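You operate a simulated robot arm through the tools that you are given. There is no shell and no other tool. Be economical: measure what you need, move in short steps, check, and stop when the job is done.

You run a simulated robot arm. Do the job below in one go: nothing can be reset, and whatever is moved stays where it is left.

Task
Set the pump's vacuum to 50 kPa at the relief knob.
Fine: keep the green test button down to read the vacuum display, before you turn and after; shut the motor cabinet door.

The check looks at the end state, three seconds after you hand in, the way a careful person would. Anything else that was tipped, shoved, dropped, spilled or broken makes it a failure.

Robot
A 6-joint arm with a fingered hand on a trunk, on a base that drives. Base frame: it is fixed to the floor where the robot stands at the start and does not move with it; the origin is under the middle of the robot, x ahead of it, y to its left, z up. Readings come in m, degrees, newtons and seconds.
With the tool pointing down near the work surface it reaches from about 0.24 to 0.5 m from the robot's upright axis, wherever it stands. Its first joint turns from -166.0 to 166.0 degrees. Places, roughly: black shim [0.5, -0.2, 0.2]; brake lever [0.5, -0.3, 0.7]; brake nut [0.4, -0.3, 0.7]; gold shim [0.8, -0.2, 0.2]; motor cabinet door [0.5, -0.2, 0.5]; motor foot knob [0.3, -0.4, 0.3]; pump test button [0.6, -0.3, 0.7]; relief knob [0.8, -0.2, 0.7]; silver shim [0.7, -0.2, 0.2]; vacuum display [0.7, -0.3, 0.8]. Payload 2.3 kg.
The tool frame sits at the grasp point between the pads (the TCP): z along the fingers, y along the line on which they close. The tips reach 0.022 m beyond it. The gripper opens to 0.112 m. The gripper's body begins 0.06 m behind the TCP. The gripper is a hand of 3 fingers: y runs from the thumb to the fingers, the wrist lies at [0, 0, -0.218] in the tool frame, and closing takes about 1.5 s.
Orientation is that of the tool frame in the base frame, as [roll, pitch, yaw] about the fixed x, y, z axes, in that order (R = Rz(yaw) Ry(pitch) Rx(roll)). With the fingers straight down and closing along the base's y, the tool's x points along the base's -x, its y along +y and its z along -z.

Tools
- The arm moves only by the tool send_rows. Its argument "deltas" is a list of rows, each a list of 6 numbers: the shift along the base's x, y, z in m, then the turn, a rotation vector about the base's x, y, z in degrees. In form: [[dx, dy, dz, wx, wy, wz], ...]. A call has 1 to 10 rows; each row shifts and turns the commanded pose from where the row before left it. "fingers" is the opening, from 0 (shut) to 1 (fully open), set as the call begins (left out, the last holds). Rows are played at 5 a second. More than 0.05 m and 8.6 degrees between two rows, or a gripper value outside its range, and nothing of the call is played. Where a pose cannot be reached the arm comes as near as it can. A force on the tool above 90 N (or 10 N above the force at the start of the call, whichever is more), or a blocked arm, ends the call early, and 0.2 s more pass. Each finger travels about 0.072 m/s and halts on what it meets, pressing with about 24 N; the grip force reading is that of the motor and also rises with nothing between the fingers. The clock runs only during rows and for 0.2 s after the last one: add rows that do not move to give the fingers time. It gives the time, the measured TCP pose, the force on the tool (base axes), the opening and the grip force at its end, in the units of the frame above (readings bear some noise), with the torque about the TCP (base axes, N m) and any sound that the robot's microphone picked up.
- Cameras (640 x 400 px; columns grow to the right, rows downward): "scene" is now at [0.0087, 0.1181, 1.34]; the picture's right is [-0.34, -0.94, 0.00], its down [-0.76, 0.27, -0.59] and it looks along [0.56, -0.20, -0.81] (base axes); focal length 281 px, centre (320, 200). "wrist" rides on the gripper at [0.066, 0.003, -0.08] in the tool frame; the picture's right is [-0.05, 1.00, 0.00], its down [-0.77, -0.04, -0.64] and it looks along [-0.64, -0.03, 0.77] (tool axes); focal length 275 px, centre (320, 200). There is no depth. A picture from a camera that has moved, and an enlarged one, comes with that camera's place and axes in the base frame and with its lens.
- get_image(camera): a new picture of that camera. The clock stands still meanwhile.
- raise_lower(by): slides the trunk up (or, below 0, down) by that many m; the arm and the scene camera ride with it, the base frame stays. It gives what a move gives, with no picture.
- roll_base(legs): drives the robot by 1 to 6 legs, each [ahead, left, turn to the left] in m, m and degrees, along the robot's own axes; the way and the turn of a leg run together, so that a leg with both is an arc; at most 1.5 m and 180 degrees a leg. The arm and the cameras ride along, it lands a little off, and it stops where it bumps. It gives what a move gives.
- finger_targets(finger1, finger2, thumb_bend): sets how far each is bent, from 0 (flat) to 1 (curled in); at 0.3 the hand is open as for a grip, at 0.7 the pads meet at the TCP. One left out holds its place. A second passes; each finger stops where it meets its share of the squeeze, and holds until it gets a number again. A gripper value or a shape takes the hand back. It gives what a move gives, with no picture; readings hold the bend of each and the force on the fingers (four entries, about 0 where the hand has none), thumb and palm.
- grasp_type(shape): the hand has 3 fingers and takes this shape, open, in about a second: jaw (thumb against the fingers, like two jaws); tri (thumb and two fingers); tip (a fingertip pinch); poke (one finger out to press); point (the index stretched); flat (the hand flat); cup (the hand cupped); fist (a fist). The gripper value then closes the fingers along that shape, each until it touches; the sizes above hold for jaw. It gives what a move gives, with no picture.
- turn_head(pan, tilt): turns the head with the scene camera to pan (to the left, within 155 degrees either way) and tilt (down, from -29 to 69), counted from straight ahead of the robot. It gives what a move gives.
- inspect(camera, box): a new picture of the part [left, top, right, bottom] of that camera's present view, enlarged. The clock stands still meanwhile.
- sign_off(): hands the job in; it is judged then, once.

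Go step by step. Nothing tells you exact positions but the pictures and the camera data: compare them with the known pose of the tool, close in by small moves and look again before you grip or let go. The budget is 120 turns and 98 pictures, counting those below and the enlarged ones. Unless the task says otherwise, let go and move clear before handing in.

The tools are called after ">>>" as a command line: name --pt "numbers of a row" for each row, then --argument value for the rest, lists and objects as JSON in quotes. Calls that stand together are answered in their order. send_rows: Moves the arm, as the interface text tells. Its arguments: {"type":"object","properties":{"deltas":{"type":"array","items":{"type":"array","items":{"type":"number"}}},"fingers":{"type":"number"}},"required":["deltas"]} The other tools are called the same way: raise_lower (by) slides the trunk up or down; grasp_type (shape) gives the hand a shape; finger_targets (finger1, finger2, thumb_bend) moves the fingers one by one; roll_base (legs) drives the base; turn_head (pan, tilt) turns the head that bears the scene camera; get_image (camera) takes a picture; inspect (camera, box) takes an enlarged picture of a part of a camera's view; sign_off () hands the job in.

At the start:

```text
clock: 0.0
position: [0.3311, -0.0133, 0.8833]
ee_rot: [-179.9, 0.0, 180.0]
contact_force: [-0.7, 0.6, 0.5]
moment: [-0.01, 0.0, 0.0]
gripper_width: 0.1119
finger_force: 0.0
shape: jaw
bend: [0.3, 0.3, 0.3]
finger forces: [0.0, 0.0, 0.0, 0.1, 0.1, 0.1]
trunk travel left (down, up): [-0.275, 0.315]
robot x, y, heading: [-0.0003, 0.0031, 0.1]
head pan, tilt: [-19.7, 53.8]
```

scene: 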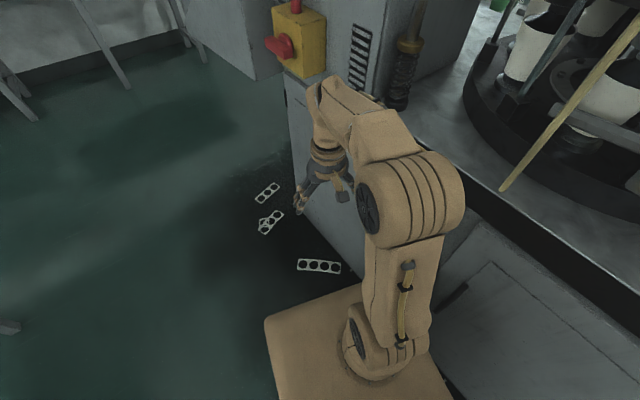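
wrist: 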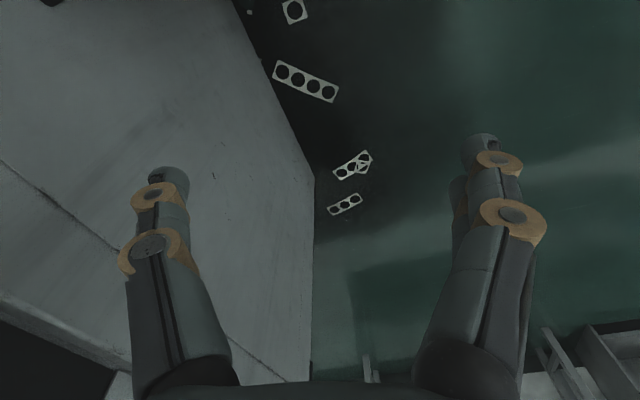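

The arm hides most of the pump panel; I'll look around with the head first.

>>> turn_head --pan -25 --tilt 30

>>> get_image --camera "scene"

```text
clock: 0.9
position: [0.3325, -0.0131, 0.884]
ee_rot: [179.9, 0.1, 180.0]
contact_force: [-0.9, 1.1, -0.4]
moment: [0.0, 0.01, -0.01]
gripper_width: 0.1121
finger_force: 0.1
shape: jaw
bend: [0.3, 0.3, 0.3]
finger forces: [0.0, 0.0, 0.0, 0.0, 0.1, 0.1]
trunk travel left (down, up): [-0.275, 0.315]
robot x, y, heading: [-0.0, 0.0043, 0.2]
head pan, tilt: [-25.0, 30.0]
```

```text
95 pictures are left
camera scene: at [0.0216, 0.1046, 1.3744], right [-0.42, -0.91, 0.0], down [-0.45, 0.21, -0.87], along [0.78, -0.37, -0.5], focal length 281 px, centre (320, 200)
```

scene: 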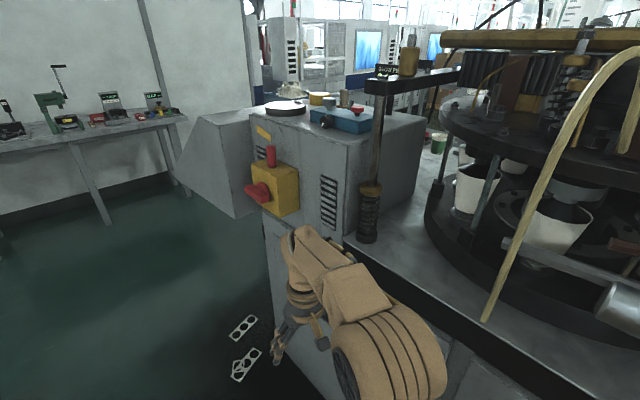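

I see a grey machine with a yellow box and red knob; I'll zoom in to find the panel.

>>> inspect --camera "scene" --box '[220, 80, 420, 260]'

>>> get_image --camera "wrist"

```text
2.22 times, centred on (320, 170) of scene
camera zoom: at [0.0216, 0.1046, 1.3744], right [-0.42, -0.91, 0.0], down [-0.45, 0.21, -0.87], along [0.78, -0.37, -0.5], focal length 624 px, centre (320, 267)
```

zoom: 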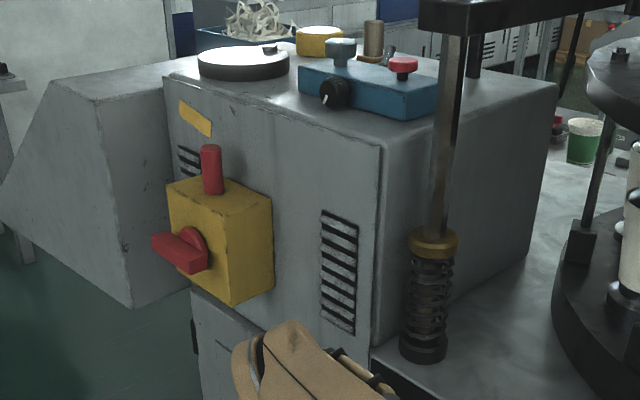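

```text
93 pictures are left
camera wrist: at [0.264, -0.0098, 0.9637], right [0.05, 1.0, 0.0], down [0.77, -0.04, 0.64], along [0.64, -0.03, -0.77], focal length 275 px, centre (320, 200)
```

wrist: 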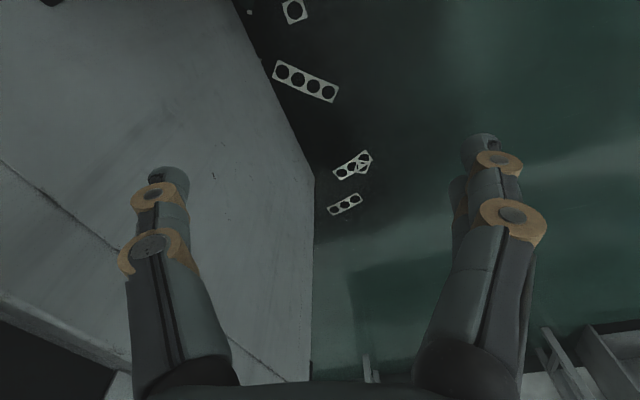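

The panel spots project behind the arm, so I'll swing the arm to the left.

>>> send_rows --pt "0 0.045 0 0 0 8" --pt "0 0.045 0 0 0 8" --pt "-0.01 0.045 0 0 0 8" --pt "-0.02 0.045 0 0 0 8" --pt "-0.02 0.045 0 0 0 8" --pt "-0.02 0.045 0 0 0 8" --pt "-0.02 0.035 0 0 0 8"

>>> get_image --camera "scene"

```text
clock: 2.5
position: [0.2414, 0.2917, 0.8832]
ee_rot: [-179.9, -0.2, -123.9]
contact_force: [-0.4, -0.6, 0.2]
moment: [-0.02, -0.03, 0.0]
gripper_width: 0.1118
finger_force: 0.0
shape: jaw
bend: [0.3, 0.3, 0.3]
finger forces: [0.0, 0.0, 0.0, 0.0, 0.1, 0.1]
trunk travel left (down, up): [-0.275, 0.315]
robot x, y, heading: [-0.001, -0.0036, -0.4]
head pan, tilt: [-25.0, 30.0]
```

```text
92 pictures are left
camera scene: at [0.0215, 0.1051, 1.3744], right [-0.42, -0.91, 0.0], down [-0.45, 0.21, -0.87], along [0.79, -0.37, -0.5], focal length 281 px, centre (320, 200)
```

scene: 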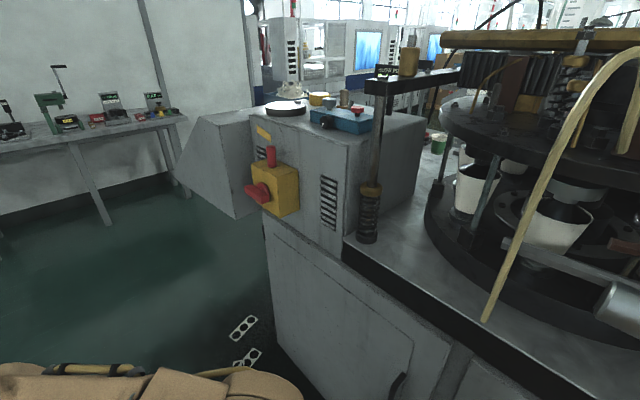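

Still no panel clearly visible; I'll look further right and down, and zoom.

>>> turn_head --pan -55 --tilt 40

>>> get_image --camera "scene"

>>> inspect --camera "scene" --box '[0, 100, 320, 300]'

```text
clock: 3.4
position: [0.2422, 0.292, 0.8842]
ee_rot: [179.9, 0.0, -124.0]
contact_force: [0.7, 1.1, 0.2]
moment: [-0.02, -0.02, -0.01]
gripper_width: 0.1118
finger_force: 0.1
shape: jaw
bend: [0.3, 0.3, 0.3]
finger forces: [0.0, 0.1, 0.1, 0.1, 0.0, 0.0]
trunk travel left (down, up): [-0.275, 0.315]
robot x, y, heading: [-0.0035, -0.0014, -0.2]
head pan, tilt: [-55.0, 40.0]
```

```text
91 pictures are left
camera scene: at [-0.0115, 0.0733, 1.3591], right [-0.82, -0.57, 0.0], down [-0.37, 0.53, -0.77], along [0.44, -0.63, -0.64], focal length 281 px, centre (320, 200)
```

scene: 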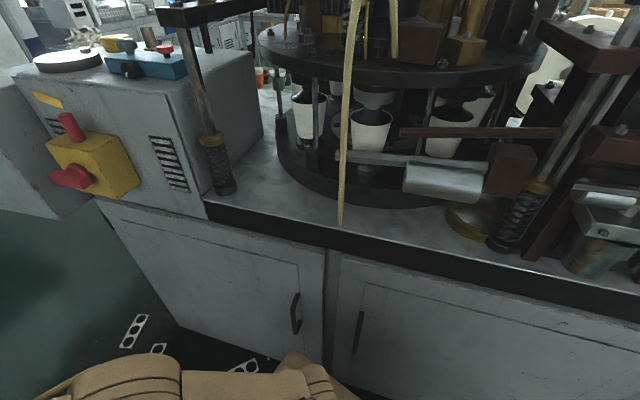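

```text
2.00 times, centred on (160, 200) of scene
camera zoom: at [-0.0115, 0.0733, 1.3591], right [-0.82, -0.57, 0.0], down [-0.37, 0.53, -0.77], along [0.44, -0.63, -0.64], focal length 562 px, centre (640, 200)
```

zoom: 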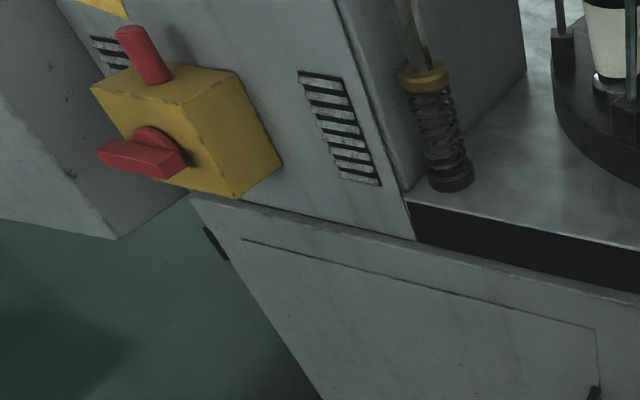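

The listed places seem to lie just behind the cabinet front, so the door may hide them. I'll zoom onto the door.

>>> turn_head --pan -55 --tilt 60

>>> get_image --camera "scene"

>>> inspect --camera "scene" --box '[240, 80, 440, 205]'

```text
clock: 4.3
position: [0.2423, 0.2912, 0.8847]
ee_rot: [180.0, 0.0, -124.0]
contact_force: [-0.7, -1.0, -0.3]
moment: [0.03, 0.03, 0.01]
gripper_width: 0.1121
finger_force: 0.1
shape: jaw
bend: [0.3, 0.3, 0.3]
finger forces: [0.1, 0.0, 0.0, 0.0, 0.0, 0.0]
trunk travel left (down, up): [-0.275, 0.315]
robot x, y, heading: [0.0009, 0.0001, -0.1]
head pan, tilt: [-55.0, 60.0]
```

```text
89 pictures are left
camera scene: at [-0.0221, 0.0882, 1.3324], right [-0.82, -0.57, 0.0], down [-0.5, 0.71, -0.5], along [0.29, -0.41, -0.87], focal length 281 px, centre (320, 200)
```

scene: 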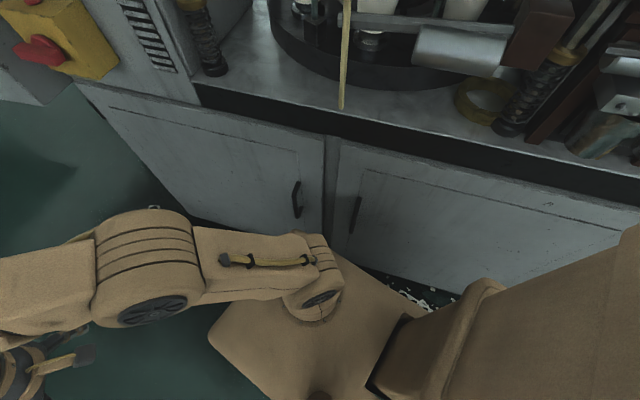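

```text
3.20 times, centred on (340, 142) of scene
camera zoom: at [-0.0221, 0.0882, 1.3324], right [-0.82, -0.57, 0.0], down [-0.5, 0.71, -0.5], along [0.29, -0.41, -0.87], focal length 899 px, centre (256, 384)
```

zoom: 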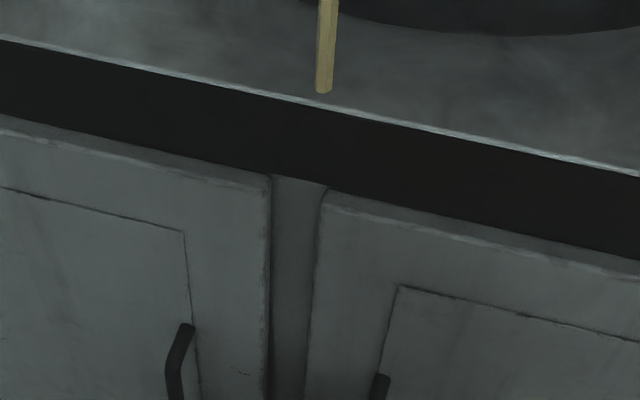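

Both cabinet doors look shut; the left one (x≈0.21–0.88, handle near [0.30,-0.24,0.55], hinge at the far end, front turned ~19°) is the motor cabinet door and the pump must be behind it. I'll move away to the left and turn to face it.

>>> roll_base --legs '[[0, 0.4, 0], [0, 0, -71]]'

>>> turn_head --pan -10 --tilt 45

>>> get_image --camera "scene"

```text
clock: 9.8
position: [0.3539, 0.2666, 0.8847]
ee_rot: [-180.0, 0.1, 165.0]
contact_force: [0.4, -0.2, 0.3]
moment: [-0.02, 0.0, 0.02]
gripper_width: 0.112
finger_force: 0.0
shape: jaw
bend: [0.3, 0.3, 0.3]
finger forces: [0.0, 0.1, 0.0, 0.1, 0.0, 0.1]
trunk travel left (down, up): [-0.275, 0.315]
robot x, y, heading: [0.0018, 0.3992, -71.1]
head pan, tilt: [-55.0, 60.0]
```

```text
clock: 10.9
position: [0.3542, 0.267, 0.8847]
ee_rot: [180.0, 0.0, 165.1]
contact_force: [-0.1, -1.1, 0.0]
moment: [-0.04, 0.01, -0.01]
gripper_width: 0.1115
finger_force: 0.0
shape: jaw
bend: [0.3, 0.3, 0.3]
finger forces: [0.0, 0.0, 0.1, 0.0, 0.0, 0.0]
trunk travel left (down, up): [-0.275, 0.315]
robot x, y, heading: [-0.0004, 0.3984, -71.0]
head pan, tilt: [-10.0, 45.0]
```

```text
87 pictures are left
camera scene: at [0.1266, 0.4255, 1.3518], right [-0.99, -0.16, 0.0], down [-0.11, 0.7, -0.71], along [0.11, -0.7, -0.71], focal length 281 px, centre (320, 200)
```

scene: 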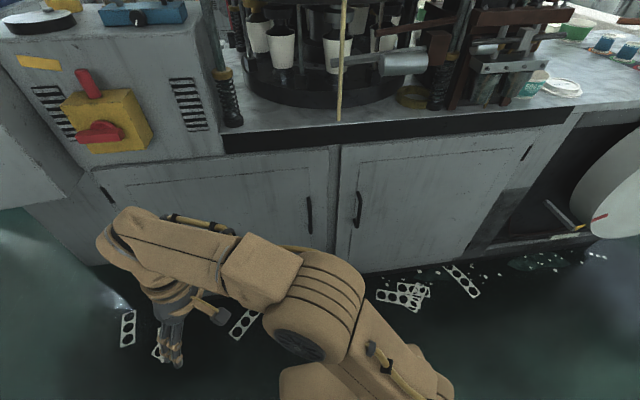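

Triangulated: handle at about [0.263, -0.20, 0.637], hinge at [0.826, -0.054]. Robot faces the door well; I'll bring the hand in front and pitch it to point at the door.

>>> send_rows --pt "-0.0266 -0.0287 0 0 0 -8" --pt "-0.0266 -0.0287 0 0 0 -8" --pt "-0.0266 -0.0287 0 0 0 -8" --pt "-0.0266 -0.0287 0 0 0 -8" --pt "-0.0266 -0.0287 0 0 0 -8" --pt "-0.0266 -0.0287 0 0 0 -8" --pt "-0.0266 -0.0287 0 0 0 -8"

>>> send_rows --pt "0.002 -0.006 -0.022 -7.74 -2.67 0" --pt "0.002 -0.006 -0.022 -7.74 -2.67 0" --pt "0.002 -0.006 -0.022 -7.74 -2.67 0" --pt "0.002 -0.006 -0.022 -7.74 -2.67 0" --pt "0.002 -0.006 -0.022 -7.74 -2.67 0" --pt "0.002 -0.006 -0.022 -7.74 -2.67 0" --pt "0.002 -0.006 -0.022 -7.74 -2.67 0" --pt "0.002 -0.006 -0.022 -7.74 -2.67 0" --pt "0.002 -0.006 -0.022 -7.74 -2.67 0" --pt "0.002 -0.006 -0.022 -7.74 -2.67 0"

>>> get_image --camera "scene"

>>> get_image --camera "wrist"

```text
clock: 12.6
position: [0.1694, 0.0673, 0.8849]
ee_rot: [-179.9, 0.1, 108.9]
contact_force: [0.7, 0.4, 0.4]
moment: [0.01, -0.01, -0.02]
gripper_width: 0.1121
finger_force: 0.1
shape: jaw
bend: [0.3, 0.3, 0.3]
finger forces: [0.1, 0.1, 0.0, 0.1, 0.0, 0.1]
trunk travel left (down, up): [-0.275, 0.315]
robot x, y, heading: [0.0029, 0.4005, -70.8]
head pan, tilt: [-10.0, 45.0]
```

```text
clock: 14.8
position: [0.212, 0.0291, 0.7325]
ee_rot: [-171.6, 62.9, 109.9]
contact_force: [-0.5, -0.1, 0.8]
moment: [0.03, -0.01, 0.01]
gripper_width: 0.1115
finger_force: 0.0
shape: jaw
bend: [0.3, 0.3, 0.3]
finger forces: [0.1, 0.1, 0.0, 0.0, 0.1, 0.0]
out of reach, approached as far as the arm can: row 4, 5, 6, 7, 9, 10
trunk travel left (down, up): [-0.275, 0.315]
robot x, y, heading: [0.0025, 0.4021, -70.7]
head pan, tilt: [-10.0, 45.0]
```

```text
86 pictures are left
camera scene: at [0.127, 0.4255, 1.3518], right [-0.99, -0.16, 0.0], down [-0.11, 0.7, -0.71], along [0.11, -0.7, -0.71], focal length 281 px, centre (320, 200)
```

scene: 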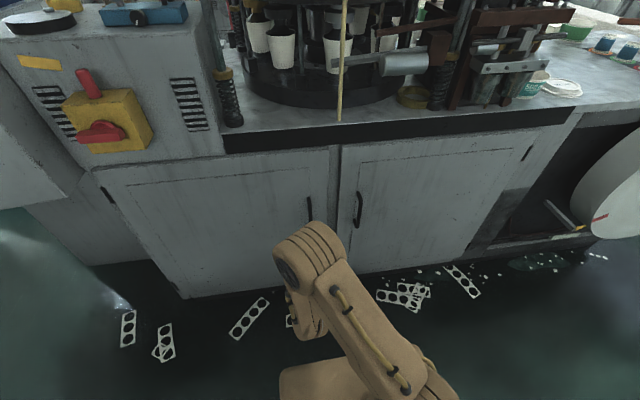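

```text
85 pictures are left
camera wrist: at [0.1921, 0.1291, 0.71], right [0.98, 0.2, -0.02], down [-0.02, 0.22, 0.97], along [0.2, -0.96, 0.22], focal length 275 px, centre (320, 200)
```

wrist: 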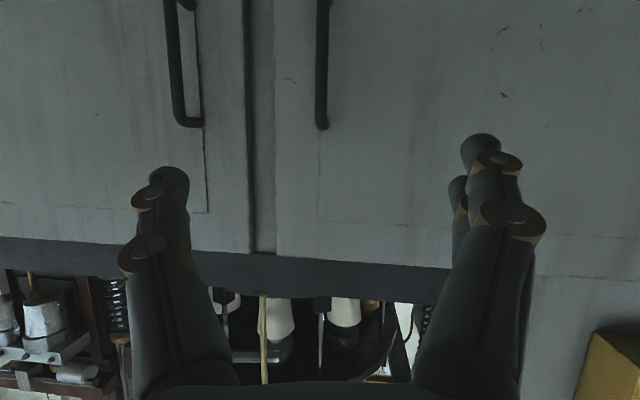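

The wrist ran to its reach limit when fully pitched; lowering the trunk should help level the hand. The handle top is at z≈0.70.

>>> raise_lower --by -0.1

>>> send_rows --pt "0.006 -0.02 0.01 -7.74 -2.67 0" --pt "0.006 -0.02 0.01 -7.74 -2.67 0" --pt "0.006 -0.02 0.01 -3.74 -1.27 0"

```text
clock: 16.1
position: [0.2125, 0.0278, 0.634]
ee_rot: [-171.7, 63.1, 109.9]
contact_force: [-0.4, 0.3, 0.5]
moment: [0.01, 0.02, 0.02]
gripper_width: 0.1121
finger_force: 0.1
shape: jaw
bend: [0.3, 0.3, 0.3]
finger forces: [0.0, 0.1, 0.1, 0.0, 0.0, 0.0]
trunk travel left (down, up): [-0.175, 0.415]
robot x, y, heading: [-0.0014, 0.4026, -70.9]
head pan, tilt: [-10.0, 45.0]
```

```text
clock: 16.9
position: [0.2742, -0.0107, 0.6748]
ee_rot: [-168.8, 83.2, 112.4]
contact_force: [0.5, 0.4, -0.3]
moment: [-0.01, -0.02, -0.01]
gripper_width: 0.1121
finger_force: 0.1
shape: jaw
bend: [0.3, 0.3, 0.3]
finger forces: [0.0, 0.1, 0.0, 0.1, 0.0, 0.1]
out of reach, approached as far as the arm can: row 1, 2, 3
trunk travel left (down, up): [-0.175, 0.415]
robot x, y, heading: [0.0007, 0.3985, -71.5]
head pan, tilt: [-10.0, 45.0]
```

Hand now nearly level, about 0.19 m before the door. Check from the wrist.

>>> get_image --camera "wrist"

>>> get_image --camera "scene"

```text
84 pictures are left
camera wrist: at [0.259, 0.077, 0.6178], right [0.98, 0.19, 0.02], down [-0.12, 0.53, 0.84], along [0.15, -0.83, 0.54], focal length 275 px, centre (320, 200)
```

wrist: 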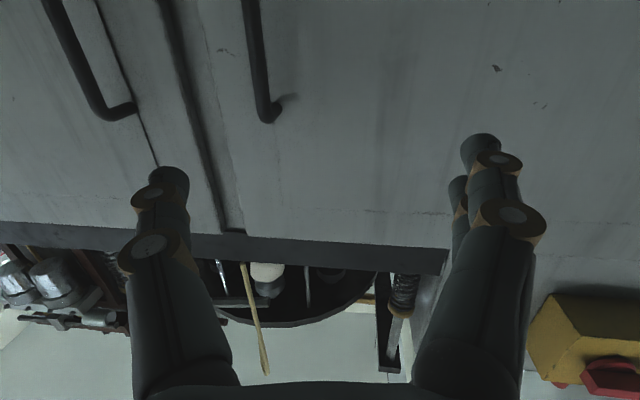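

```text
83 pictures are left
camera scene: at [0.1267, 0.4255, 1.2518], right [-0.99, -0.16, 0.0], down [-0.11, 0.7, -0.71], along [0.11, -0.7, -0.71], focal length 281 px, centre (320, 200)
```

scene: 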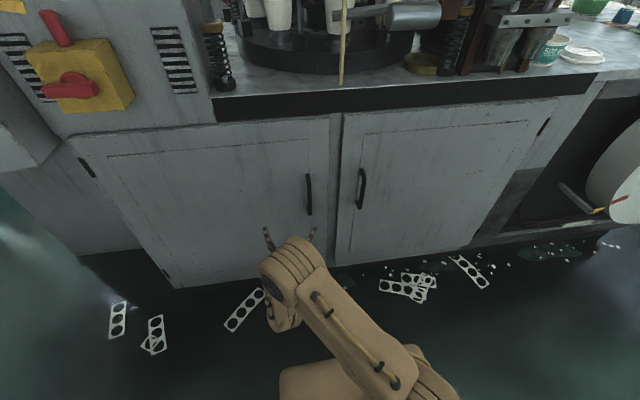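

Handle mid is about [0.262, -0.197, 0.635]. Move to a 0.1 m standoff with a slight yaw correction.

>>> send_rows --pt "-0.015 -0.031 -0.013 0 0 2.4" --pt "-0.015 -0.031 -0.013 0 0 2.4" --pt "-0.014 -0.032 -0.013 0 0 2.4"

>>> get_image --camera "wrist"

>>> inspect --camera "scene" --box '[220, 140, 400, 260]'

```text
clock: 17.7
position: [0.3477, -0.0807, 0.6554]
ee_rot: [-168.4, 82.7, 119.3]
contact_force: [-0.2, 0.5, 0.2]
moment: [0.01, 0.01, -0.01]
gripper_width: 0.1121
finger_force: 0.0
shape: jaw
bend: [0.3, 0.3, 0.3]
finger forces: [0.1, 0.1, 0.1, 0.1, 0.0, 0.1]
out of reach, approached as far as the arm can: row 1, 2, 3
trunk travel left (down, up): [-0.175, 0.415]
robot x, y, heading: [-0.001, 0.4031, -71.3]
head pan, tilt: [-10.0, 45.0]
```

```text
82 pictures are left
camera wrist: at [0.3215, 0.0038, 0.6004], right [0.95, 0.3, 0.02], down [-0.18, 0.51, 0.84], along [0.24, -0.81, 0.54], focal length 275 px, centre (320, 200)
```

wrist: 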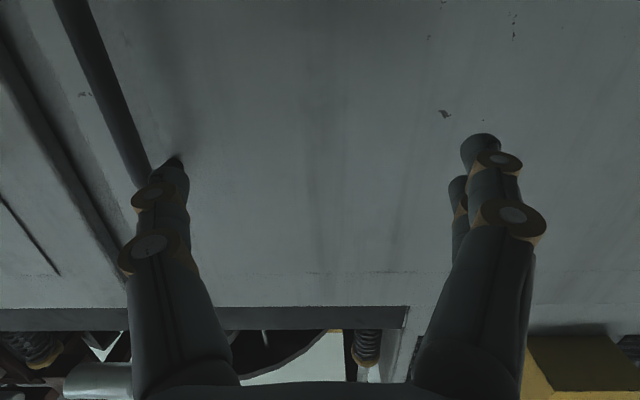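

```text
3.33 times, centred on (310, 200) of scene
camera zoom: at [0.1266, 0.4254, 1.2518], right [-0.99, -0.16, 0.0], down [-0.11, 0.7, -0.71], along [0.11, -0.7, -0.71], focal length 937 px, centre (353, 200)
```

zoom: 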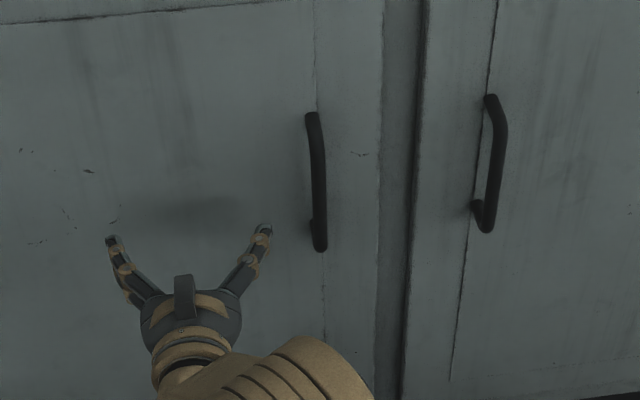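

The arm's near-level pose slides off sideways, so I'll use the base to line the hand up with the handle: shift right 0.12 m first.

>>> roll_base --legs '[[0, -0.12, 0]]'

>>> get_image --camera "wrist"

>>> inspect --camera "scene" --box '[200, 120, 380, 240]'

```text
clock: 18.9
position: [0.2356, -0.1196, 0.6567]
ee_rot: [-168.7, 82.9, 119.0]
contact_force: [0.1, -0.1, 0.1]
moment: [0.02, 0.01, 0.01]
gripper_width: 0.1118
finger_force: 0.0
shape: jaw
bend: [0.3, 0.3, 0.3]
finger forces: [0.0, 0.0, 0.1, 0.1, 0.1, 0.1]
trunk travel left (down, up): [-0.175, 0.415]
robot x, y, heading: [-0.1105, 0.3619, -71.0]
head pan, tilt: [-10.0, 45.0]
```

```text
80 pictures are left
camera wrist: at [0.209, -0.0345, 0.6007], right [0.95, 0.3, 0.02], down [-0.18, 0.51, 0.84], along [0.24, -0.81, 0.54], focal length 275 px, centre (320, 200)
```

wrist: 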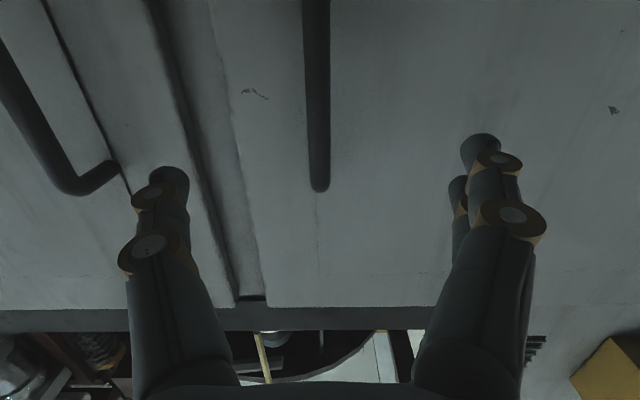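

```text
3.33 times, centred on (290, 180) of scene
camera zoom: at [0.0135, 0.3866, 1.2518], right [-0.99, -0.16, 0.0], down [-0.11, 0.7, -0.71], along [0.11, -0.7, -0.71], focal length 937 px, centre (420, 267)
```

zoom: 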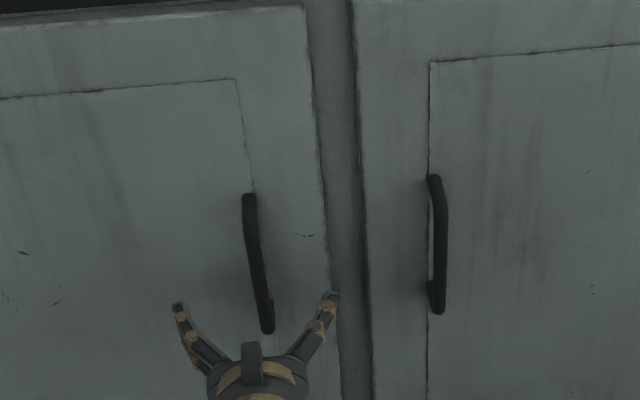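

Handle is centred between fingers. Drive forward 0.083 m.

>>> roll_base --legs '[[0.078, 0, 0]]'

>>> get_image --camera "wrist"

>>> inspect --camera "scene" --box '[200, 120, 380, 240]'

```text
clock: 20.0
position: [0.2609, -0.1941, 0.6564]
ee_rot: [-168.7, 82.8, 119.0]
contact_force: [0.2, 0.2, -0.3]
moment: [-0.03, 0.01, -0.02]
gripper_width: 0.1119
finger_force: 0.0
shape: jaw
bend: [0.3, 0.3, 0.3]
finger forces: [0.1, 0.0, 0.0, 0.0, 0.0, 0.1]
trunk travel left (down, up): [-0.175, 0.415]
robot x, y, heading: [-0.0885, 0.2884, -71.0]
head pan, tilt: [-10.0, 45.0]
```

```text
78 pictures are left
camera wrist: at [0.2347, -0.1085, 0.6006], right [0.95, 0.3, 0.02], down [-0.18, 0.51, 0.84], along [0.24, -0.81, 0.54], focal length 275 px, centre (320, 200)
```

wrist: 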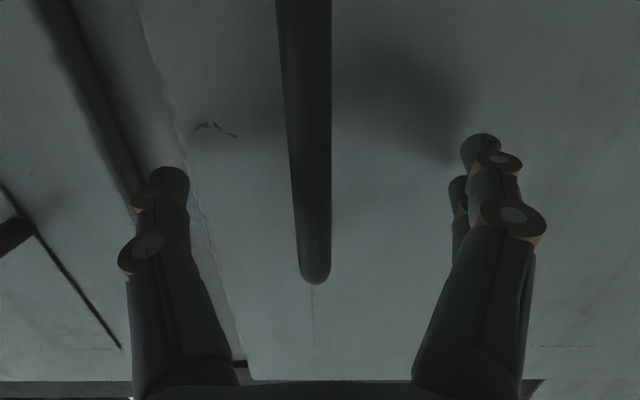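

```text
3.33 times, centred on (290, 180) of scene
camera zoom: at [0.0393, 0.3126, 1.2518], right [-0.99, -0.16, 0.0], down [-0.11, 0.7, -0.71], along [0.11, -0.7, -0.71], focal length 937 px, centre (420, 267)
```

zoom: 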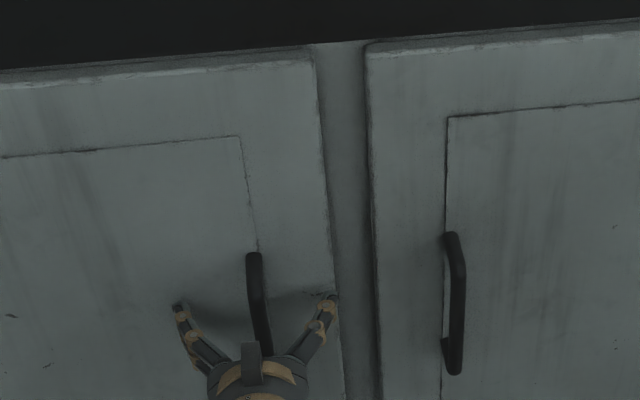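

Handle lies in the grasp. Close the hand on it.

>>> send_rows --pt "0 0 0 0 0 0" --pt "0 0 0 0 0 0" --pt "0 0 0 0 0 0" --pt "0 0 0 0 0 0" --pt "0 0 0 0 0 0" --pt "0 0 0 0 0 0" --pt "0 0 0 0 0 0" --pt "0 0 0 0 0 0" --fingers 0.0

>>> get_image --camera "wrist"

```text
clock: 21.8
position: [0.2606, -0.1936, 0.657]
ee_rot: [-169.3, 82.7, 118.5]
contact_force: [-6.7, -3.3, -0.5]
moment: [0.03, -0.02, -0.01]
gripper_width: 0.0
finger_force: 23.4
shape: jaw
bend: [0.64, 0.64, 0.74]
finger forces: [0.9, 1.2, 0.0, 0.0, 8.6, 0.0]
trunk travel left (down, up): [-0.175, 0.415]
robot x, y, heading: [-0.0864, 0.2872, -70.9]
head pan, tilt: [-10.0, 45.0]
```

```text
76 pictures are left
camera wrist: at [0.2338, -0.1089, 0.6007], right [0.95, 0.3, 0.02], down [-0.18, 0.51, 0.84], along [0.24, -0.81, 0.54], focal length 275 px, centre (320, 200)
```

wrist: 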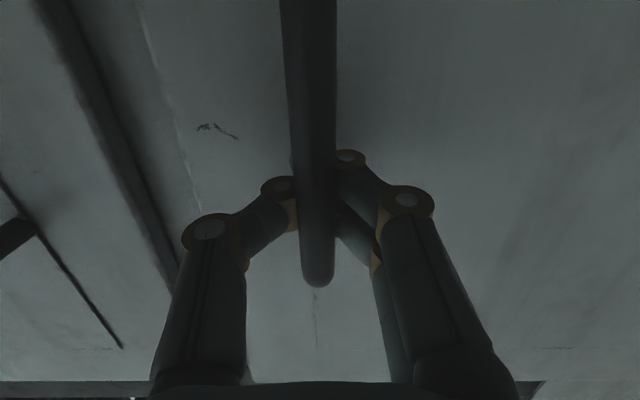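

Fingers have curled behind the handle bar. I'll pull by driving a small arc about the hinge and check.

>>> roll_base --legs '[[-0.0657, 0.0541, -5]]'

>>> get_image --camera "scene"

```text
clock: 22.9
position: [0.25, -0.1449, 0.6577]
ee_rot: [-169.0, 82.7, 113.7]
contact_force: [-6.0, -0.5, -0.8]
moment: [-0.01, -0.01, 0.01]
gripper_width: 0.0001
finger_force: 23.8
shape: jaw
bend: [0.64, 0.64, 0.74]
finger forces: [1.4, 1.2, 0.1, 0.0, 6.5, 0.0]
trunk travel left (down, up): [-0.175, 0.415]
robot x, y, heading: [-0.0544, 0.3658, -76.1]
head pan, tilt: [-10.0, 45.0]
```

```text
75 pictures are left
camera scene: at [0.0731, 0.3793, 1.2519], right [-1.0, -0.07, 0.0], down [-0.05, 0.71, -0.71], along [0.05, -0.71, -0.71], focal length 281 px, centre (320, 200)
```

scene: 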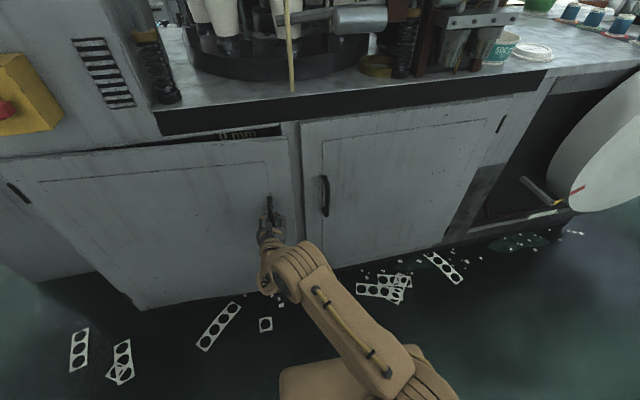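

The door is opening. Continue the arc by 25° more.

>>> roll_base --legs '[[-0.0657, 0.0541, -5], [-0.0657, 0.0541, -5], [-0.0657, 0.0541, -5], [-0.0657, 0.0541, -5], [-0.0657, 0.0541, -5]]'

>>> get_image --camera "scene"

```text
clock: 26.6
position: [0.2656, 0.1094, 0.6575]
ee_rot: [-168.0, 82.8, 89.7]
contact_force: [11.2, -2.5, 0.9]
moment: [0.0, -0.01, -0.05]
gripper_width: 0.0001
finger_force: 24.5
shape: jaw
bend: [0.65, 0.66, 0.73]
finger forces: [6.5, 5.8, 0.1, 0.0, 1.7, 0.1]
trunk travel left (down, up): [-0.175, 0.415]
robot x, y, heading: [0.2062, 0.7006, -101.1]
head pan, tilt: [-10.0, 45.0]
```

```text
74 pictures are left
camera scene: at [0.3277, 0.6574, 1.2516], right [-0.93, 0.36, 0.0], down [0.25, 0.66, -0.71], along [-0.25, -0.66, -0.71], focal length 281 px, centre (320, 200)
```

scene: 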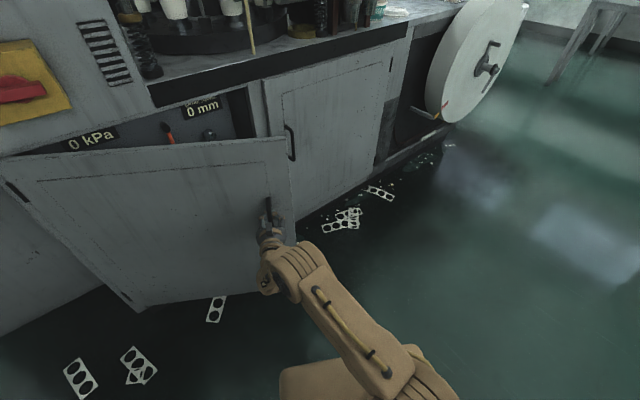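

Displays "0 kPa" and "0 mm" are visible inside. Before swinging further I check the free space behind the robot.

>>> turn_head --pan 115 --tilt 30

>>> get_image --camera "scene"

```text
clock: 28.7
position: [0.2676, 0.1082, 0.6565]
ee_rot: [-168.1, 82.8, 89.8]
contact_force: [10.0, -3.4, 0.3]
moment: [-0.02, -0.01, -0.03]
gripper_width: 0.0
finger_force: 24.2
shape: jaw
bend: [0.65, 0.66, 0.73]
finger forces: [5.9, 5.1, 0.1, 0.0, 1.7, 0.0]
trunk travel left (down, up): [-0.175, 0.415]
robot x, y, heading: [0.2085, 0.699, -101.0]
head pan, tilt: [115.0, 30.0]
```

```text
73 pictures are left
camera scene: at [0.4444, 0.7553, 1.2741], right [0.24, -0.97, 0.0], down [-0.49, -0.12, -0.87], along [0.84, 0.21, -0.5], focal length 281 px, centre (320, 200)
```

scene: 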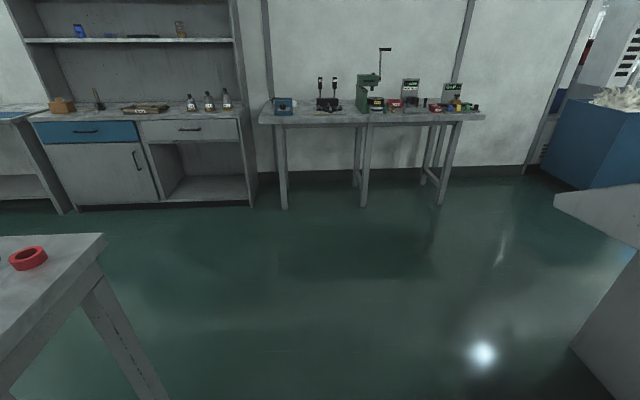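

There's room: a bench starts at y≈1.4 and the machine's side body at x≈1.3. Continue the arc another 30°.

>>> roll_base --legs '[[-0.0657, 0.0541, -5], [-0.0657, 0.0541, -5], [-0.0657, 0.0541, -5], [-0.0657, 0.0541, -5], [-0.0657, 0.0541, -5], [-0.0657, 0.0541, -5]]'

>>> turn_head --pan -10 --tilt 45

>>> get_image --camera "scene"

```text
clock: 33.2
position: [0.4219, 0.3664, 0.6562]
ee_rot: [-166.9, 82.8, 61.0]
contact_force: [19.3, -20.1, 1.9]
moment: [0.02, -0.04, -0.18]
gripper_width: 0.0
finger_force: 23.8
shape: jaw
bend: [0.66, 0.69, 0.73]
finger forces: [12.1, 13.4, 0.0, 0.1, 0.0, 0.1]
trunk travel left (down, up): [-0.175, 0.415]
robot x, y, heading: [0.6658, 0.9085, -131.1]
head pan, tilt: [115.0, 30.0]
```

```text
clock: 35.2
position: [0.4227, 0.3646, 0.6566]
ee_rot: [-166.8, 82.8, 61.1]
contact_force: [19.2, -19.8, 0.9]
moment: [0.06, 0.0, -0.25]
gripper_width: 0.0
finger_force: 24.0
shape: jaw
bend: [0.66, 0.67, 0.73]
finger forces: [11.4, 13.0, 0.0, 0.0, 0.1, 0.0]
trunk travel left (down, up): [-0.175, 0.415]
robot x, y, heading: [0.6667, 0.9072, -131.2]
head pan, tilt: [-10.0, 45.0]
```

```text
72 pictures are left
camera scene: at [0.7498, 0.8096, 1.2514], right [-0.63, 0.78, 0.0], down [0.55, 0.45, -0.71], along [-0.55, -0.44, -0.71], focal length 281 px, centre (320, 200)
```

scene: 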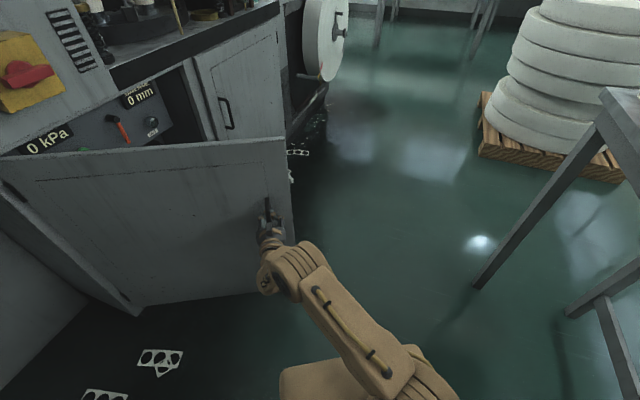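

The door is ~60° open, with some pull toward the hinge. I'll ease that, open the hand, and back off a little.

>>> roll_base --legs '[[0, 0.012, 0]]'

>>> send_rows --pt "0 0 0 0 0 0" --pt "0 0 0 0 0 0" --pt "0 0 0 0 0 0" --pt "0 0 0 0 0 0" --pt "0 0 0 0 0 0" --pt "0 0 0 0 0 0" --pt "0 0 0 0 0 0" --pt "0 0 0 0 0 0" --fingers 1.0

>>> get_image --camera "wrist"

```text
clock: 36.0
position: [0.4304, 0.3585, 0.6574]
ee_rot: [-168.5, 82.9, 59.3]
contact_force: [0.2, -0.6, 0.3]
moment: [0.01, 0.0, -0.04]
gripper_width: 0.0
finger_force: 24.1
shape: jaw
bend: [0.66, 0.67, 0.75]
finger forces: [0.0, 0.0, 0.0, 0.1, 0.1, 0.1]
trunk travel left (down, up): [-0.175, 0.415]
robot x, y, heading: [0.6763, 0.9004, -130.7]
head pan, tilt: [-10.0, 45.0]
```

```text
clock: 37.8
position: [0.4296, 0.3596, 0.6578]
ee_rot: [-168.4, 82.9, 59.3]
contact_force: [0.0, -0.1, -0.4]
moment: [-0.01, 0.0, -0.01]
gripper_width: 0.1119
finger_force: 0.0
shape: jaw
bend: [0.3, 0.3, 0.3]
finger forces: [0.1, 0.1, 0.1, 0.1, 0.1, 0.1]
trunk travel left (down, up): [-0.175, 0.415]
robot x, y, heading: [0.6746, 0.8988, -131.0]
head pan, tilt: [-10.0, 45.0]
```

```text
71 pictures are left
camera wrist: at [0.489, 0.4242, 0.6007], right [0.74, -0.67, 0.02], down [0.35, 0.41, 0.84], along [-0.58, -0.61, 0.54], focal length 275 px, centre (320, 200)
```

wrist: 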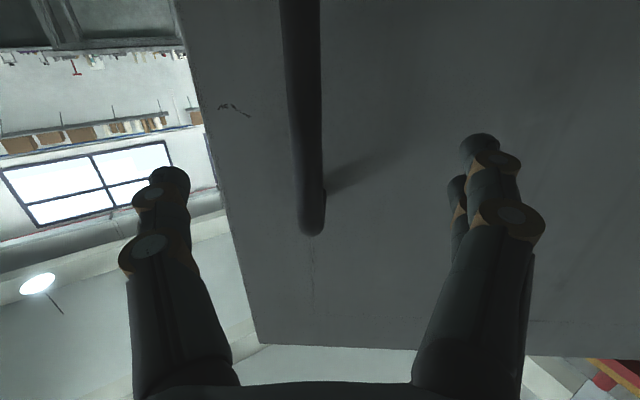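

Released cleanly. Back off and fold the arm to a compact tool-down pose.

>>> roll_base --legs '[[-0.07, 0, 0]]'

>>> send_rows --pt "0.013 0.015 0.025 6.04 -5.25 0" --pt "0.013 0.015 0.025 6.04 -5.25 0" --pt "0.013 0.015 0.025 6.04 -5.25 0" --pt "0.013 0.015 0.025 6.04 -5.25 0" --pt "0.013 0.015 0.025 6.04 -5.25 0" --pt "0.013 0.015 0.025 6.04 -5.25 0" --pt "0.013 0.015 0.025 6.04 -5.25 0" --pt "0.013 0.015 0.025 6.04 -5.25 0" --pt "0.013 0.015 0.025 6.04 -5.25 0" --pt "0.013 0.015 0.025 6.04 -5.25 0"

>>> get_image --camera "scene"

```text
clock: 38.8
position: [0.4759, 0.4128, 0.6567]
ee_rot: [-168.4, 82.9, 59.4]
contact_force: [0.2, 0.6, 0.3]
moment: [-0.01, -0.01, 0.02]
gripper_width: 0.1121
finger_force: 0.1
shape: jaw
bend: [0.3, 0.3, 0.3]
finger forces: [0.1, 0.1, 0.0, 0.0, 0.0, 0.0]
trunk travel left (down, up): [-0.175, 0.415]
robot x, y, heading: [0.721, 0.952, -131.2]
head pan, tilt: [-10.0, 45.0]
```

```text
clock: 41.0
position: [0.6118, 0.5747, 0.8941]
ee_rot: [-178.5, 3.1, 50.3]
contact_force: [-0.1, 0.3, 0.3]
moment: [0.02, 0.04, 0.02]
gripper_width: 0.1121
finger_force: 0.1
shape: jaw
bend: [0.3, 0.3, 0.3]
finger forces: [0.0, 0.0, 0.0, 0.0, 0.0, 0.1]
out of reach, approached as far as the arm can: row 10
trunk travel left (down, up): [-0.175, 0.415]
robot x, y, heading: [0.7185, 0.9544, -130.9]
head pan, tilt: [-10.0, 45.0]
```

```text
70 pictures are left
camera scene: at [0.8021, 0.8584, 1.2519], right [-0.63, 0.78, 0.0], down [0.55, 0.44, -0.71], along [-0.55, -0.44, -0.71], focal length 281 px, centre (320, 200)
```

scene: 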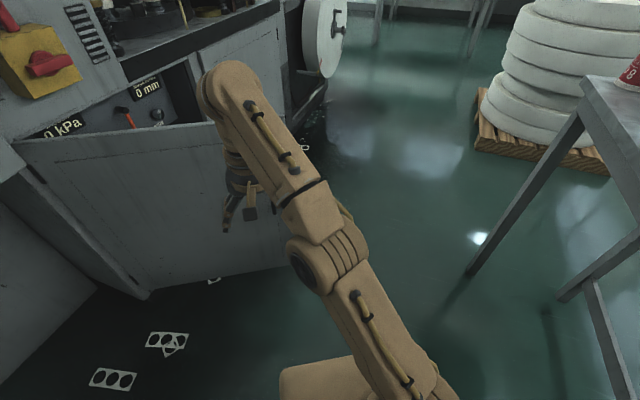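

Arm folded. Now turn to face along the cabinet front (heading ≈18.5°), then reverse past the door's edge.

>>> roll_base --legs '[[0, 0, 75], [0, 0, 74.4]]'

>>> turn_head --pan -60 --tilt 45

>>> get_image --camera "scene"

```text
clock: 47.8
position: [1.0072, 1.2241, 0.8926]
ee_rot: [-178.7, 3.1, -160.5]
contact_force: [1.6, 0.7, -0.6]
moment: [0.04, 0.0, 0.01]
gripper_width: 0.1121
finger_force: 0.0
shape: jaw
bend: [0.3, 0.3, 0.3]
finger forces: [0.0, 0.0, 0.1, 0.1, 0.1, 0.0]
trunk travel left (down, up): [-0.175, 0.415]
robot x, y, heading: [0.7199, 0.954, 18.3]
head pan, tilt: [-10.0, 45.0]
```

```text
clock: 49.0
position: [1.0081, 1.2262, 0.8932]
ee_rot: [-178.7, 3.1, -160.5]
contact_force: [-0.5, -0.3, -0.5]
moment: [0.0, -0.01, 0.0]
gripper_width: 0.1121
finger_force: 0.0
shape: jaw
bend: [0.3, 0.3, 0.3]
finger forces: [0.0, 0.1, 0.1, 0.1, 0.0, 0.1]
trunk travel left (down, up): [-0.175, 0.415]
robot x, y, heading: [0.7243, 0.9542, 18.0]
head pan, tilt: [-60.0, 45.0]
```

```text
69 pictures are left
camera scene: at [0.6793, 1.0169, 1.2518], right [-0.67, -0.75, 0.0], down [-0.53, 0.47, -0.71], along [0.53, -0.47, -0.71], focal length 281 px, centre (320, 200)
```

scene: 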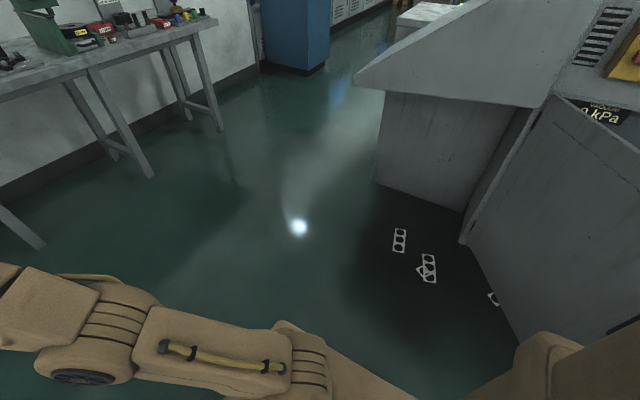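

The arm sits to the left over the bench side; swing it to the front-right, raise the trunk, then reverse along the cabinet.

>>> send_rows --pt "0.014 -0.043 0 0 0 -6.5" --pt "0.014 -0.043 0 0 0 -6.5" --pt "0.014 -0.043 0 0 0 -6.5" --pt "0.014 -0.043 0 0 0 -6.5" --pt "0.014 -0.043 0 0 0 -6.5"

>>> turn_head --pan -150 --tilt 40

>>> get_image --camera "scene"

>>> turn_head --pan 150 --tilt 40

>>> get_image --camera "scene"

```text
clock: 50.2
position: [1.0765, 1.0115, 0.8944]
ee_rot: [-178.7, 3.0, 166.8]
contact_force: [1.2, 0.2, 0.7]
moment: [-0.01, -0.01, 0.0]
gripper_width: 0.1116
finger_force: 0.0
shape: jaw
bend: [0.3, 0.3, 0.3]
finger forces: [0.0, 0.0, 0.1, 0.0, 0.0, 0.1]
trunk travel left (down, up): [-0.175, 0.415]
robot x, y, heading: [0.7152, 0.953, 18.2]
head pan, tilt: [-60.0, 45.0]
```

```text
clock: 51.9
position: [1.0776, 1.0114, 0.8951]
ee_rot: [-178.8, 3.0, 167.0]
contact_force: [0.3, -0.6, 0.5]
moment: [0.02, 0.01, 0.02]
gripper_width: 0.1123
finger_force: 0.1
shape: jaw
bend: [0.3, 0.3, 0.3]
finger forces: [0.0, 0.0, 0.0, 0.1, 0.1, 0.1]
trunk travel left (down, up): [-0.175, 0.415]
robot x, y, heading: [0.7197, 0.9517, 18.1]
head pan, tilt: [-150.0, 40.0]
```

```text
68 pictures are left
camera scene: at [0.562, 1.0077, 1.2591], right [-0.75, 0.67, 0.0], down [0.43, 0.48, -0.77], along [-0.51, -0.57, -0.64], focal length 281 px, centre (320, 200)
```

scene: 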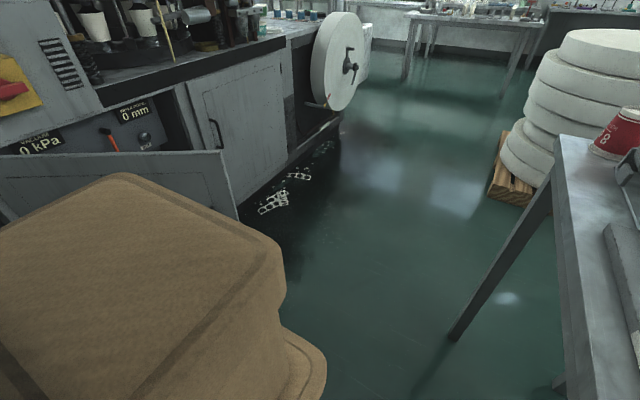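

```text
clock: 56.0
position: [1.0777, 1.0125, 0.8945]
ee_rot: [-178.7, 3.1, 167.0]
contact_force: [-0.4, -0.1, 0.1]
moment: [-0.01, 0.03, -0.02]
gripper_width: 0.1118
finger_force: 0.0
shape: jaw
bend: [0.3, 0.3, 0.3]
finger forces: [0.0, 0.0, 0.1, 0.0, 0.1, 0.1]
trunk travel left (down, up): [-0.175, 0.415]
robot x, y, heading: [0.7187, 0.9516, 18.2]
head pan, tilt: [150.0, 40.0]
```

```text
67 pictures are left
camera scene: at [0.5355, 1.0886, 1.2591], right [0.21, 0.98, 0.0], down [0.63, -0.13, -0.77], along [-0.75, 0.16, -0.64], focal length 281 px, centre (320, 200)
```

scene: 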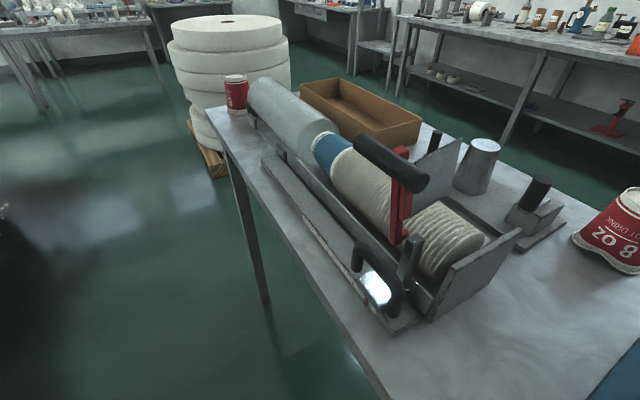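

The bench edge is at about n=1.28 from the cabinet plane and the door edge at ~0.49; I'll strafe right 0.11 m, look ahead, and reverse in between.

>>> turn_head --pan -100 --tilt 45

>>> roll_base --legs '[[0, -0.11, 0], [-0.6, 0, 0]]'

>>> get_image --camera "scene"

```text
clock: 59.5
position: [1.0773, 1.0109, 0.8957]
ee_rot: [-178.7, 3.1, 167.0]
contact_force: [-0.7, -0.6, 0.0]
moment: [0.0, 0.01, -0.03]
gripper_width: 0.1123
finger_force: 0.0
shape: jaw
bend: [0.3, 0.3, 0.3]
finger forces: [0.0, 0.0, 0.0, 0.0, 0.0, 0.0]
trunk travel left (down, up): [-0.175, 0.415]
robot x, y, heading: [0.7229, 0.9533, 18.0]
head pan, tilt: [-100.0, 45.0]
```

```text
clock: 63.6
position: [0.5411, 0.7209, 0.8943]
ee_rot: [-178.8, 3.1, 167.0]
contact_force: [0.0, 0.3, 0.0]
moment: [-0.02, -0.02, 0.0]
gripper_width: 0.112
finger_force: 0.0
shape: jaw
bend: [0.3, 0.3, 0.3]
finger forces: [0.0, 0.1, 0.1, 0.0, 0.1, 0.0]
trunk travel left (down, up): [-0.175, 0.415]
robot x, y, heading: [0.1826, 0.6668, 18.0]
head pan, tilt: [-100.0, 45.0]
```

```text
66 pictures are left
camera scene: at [0.0936, 0.6998, 1.2518], right [-0.99, -0.14, 0.0], down [-0.1, 0.7, -0.71], along [0.1, -0.7, -0.71], focal length 281 px, centre (320, 200)
```

scene: 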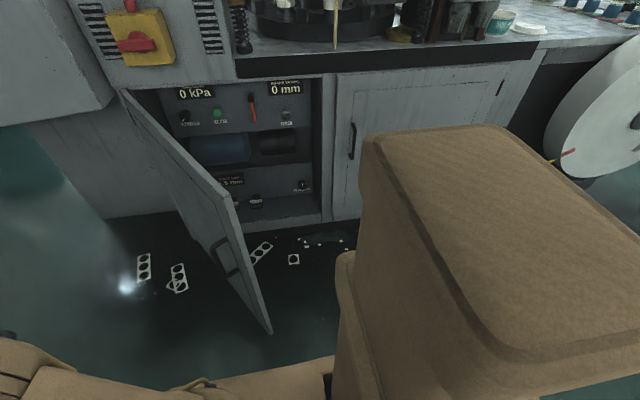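

Now I can see the panel: kPa display, green button, knob to its left, brake lever. Zoom in.

>>> inspect --camera "scene" --box '[150, 70, 330, 222]'

>>> inspect --camera "scene" --box '[165, 78, 255, 140]'

```text
2.63 times, centred on (240, 146) of scene
camera zoom: at [0.0936, 0.6998, 1.2518], right [-0.99, -0.14, 0.0], down [-0.1, 0.7, -0.71], along [0.1, -0.7, -0.71], focal length 739 px, centre (530, 342)
```

zoom: 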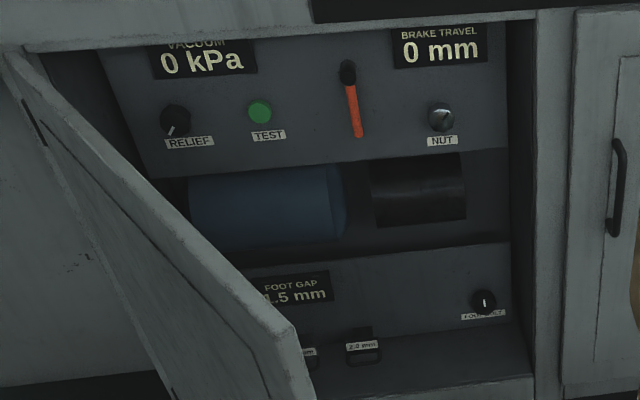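

```text
6.45 times, centred on (210, 109) of scene
camera zoom: at [0.0936, 0.6998, 1.2518], right [-0.99, -0.14, 0.0], down [-0.1, 0.7, -0.71], along [0.1, -0.7, -0.71], focal length 1813 px, centre (1030, 787)
```

zoom: 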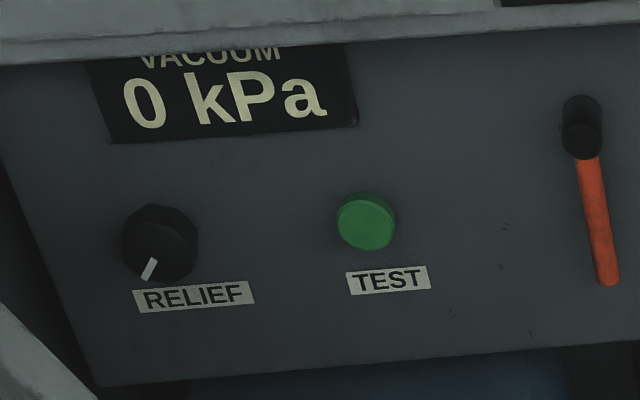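

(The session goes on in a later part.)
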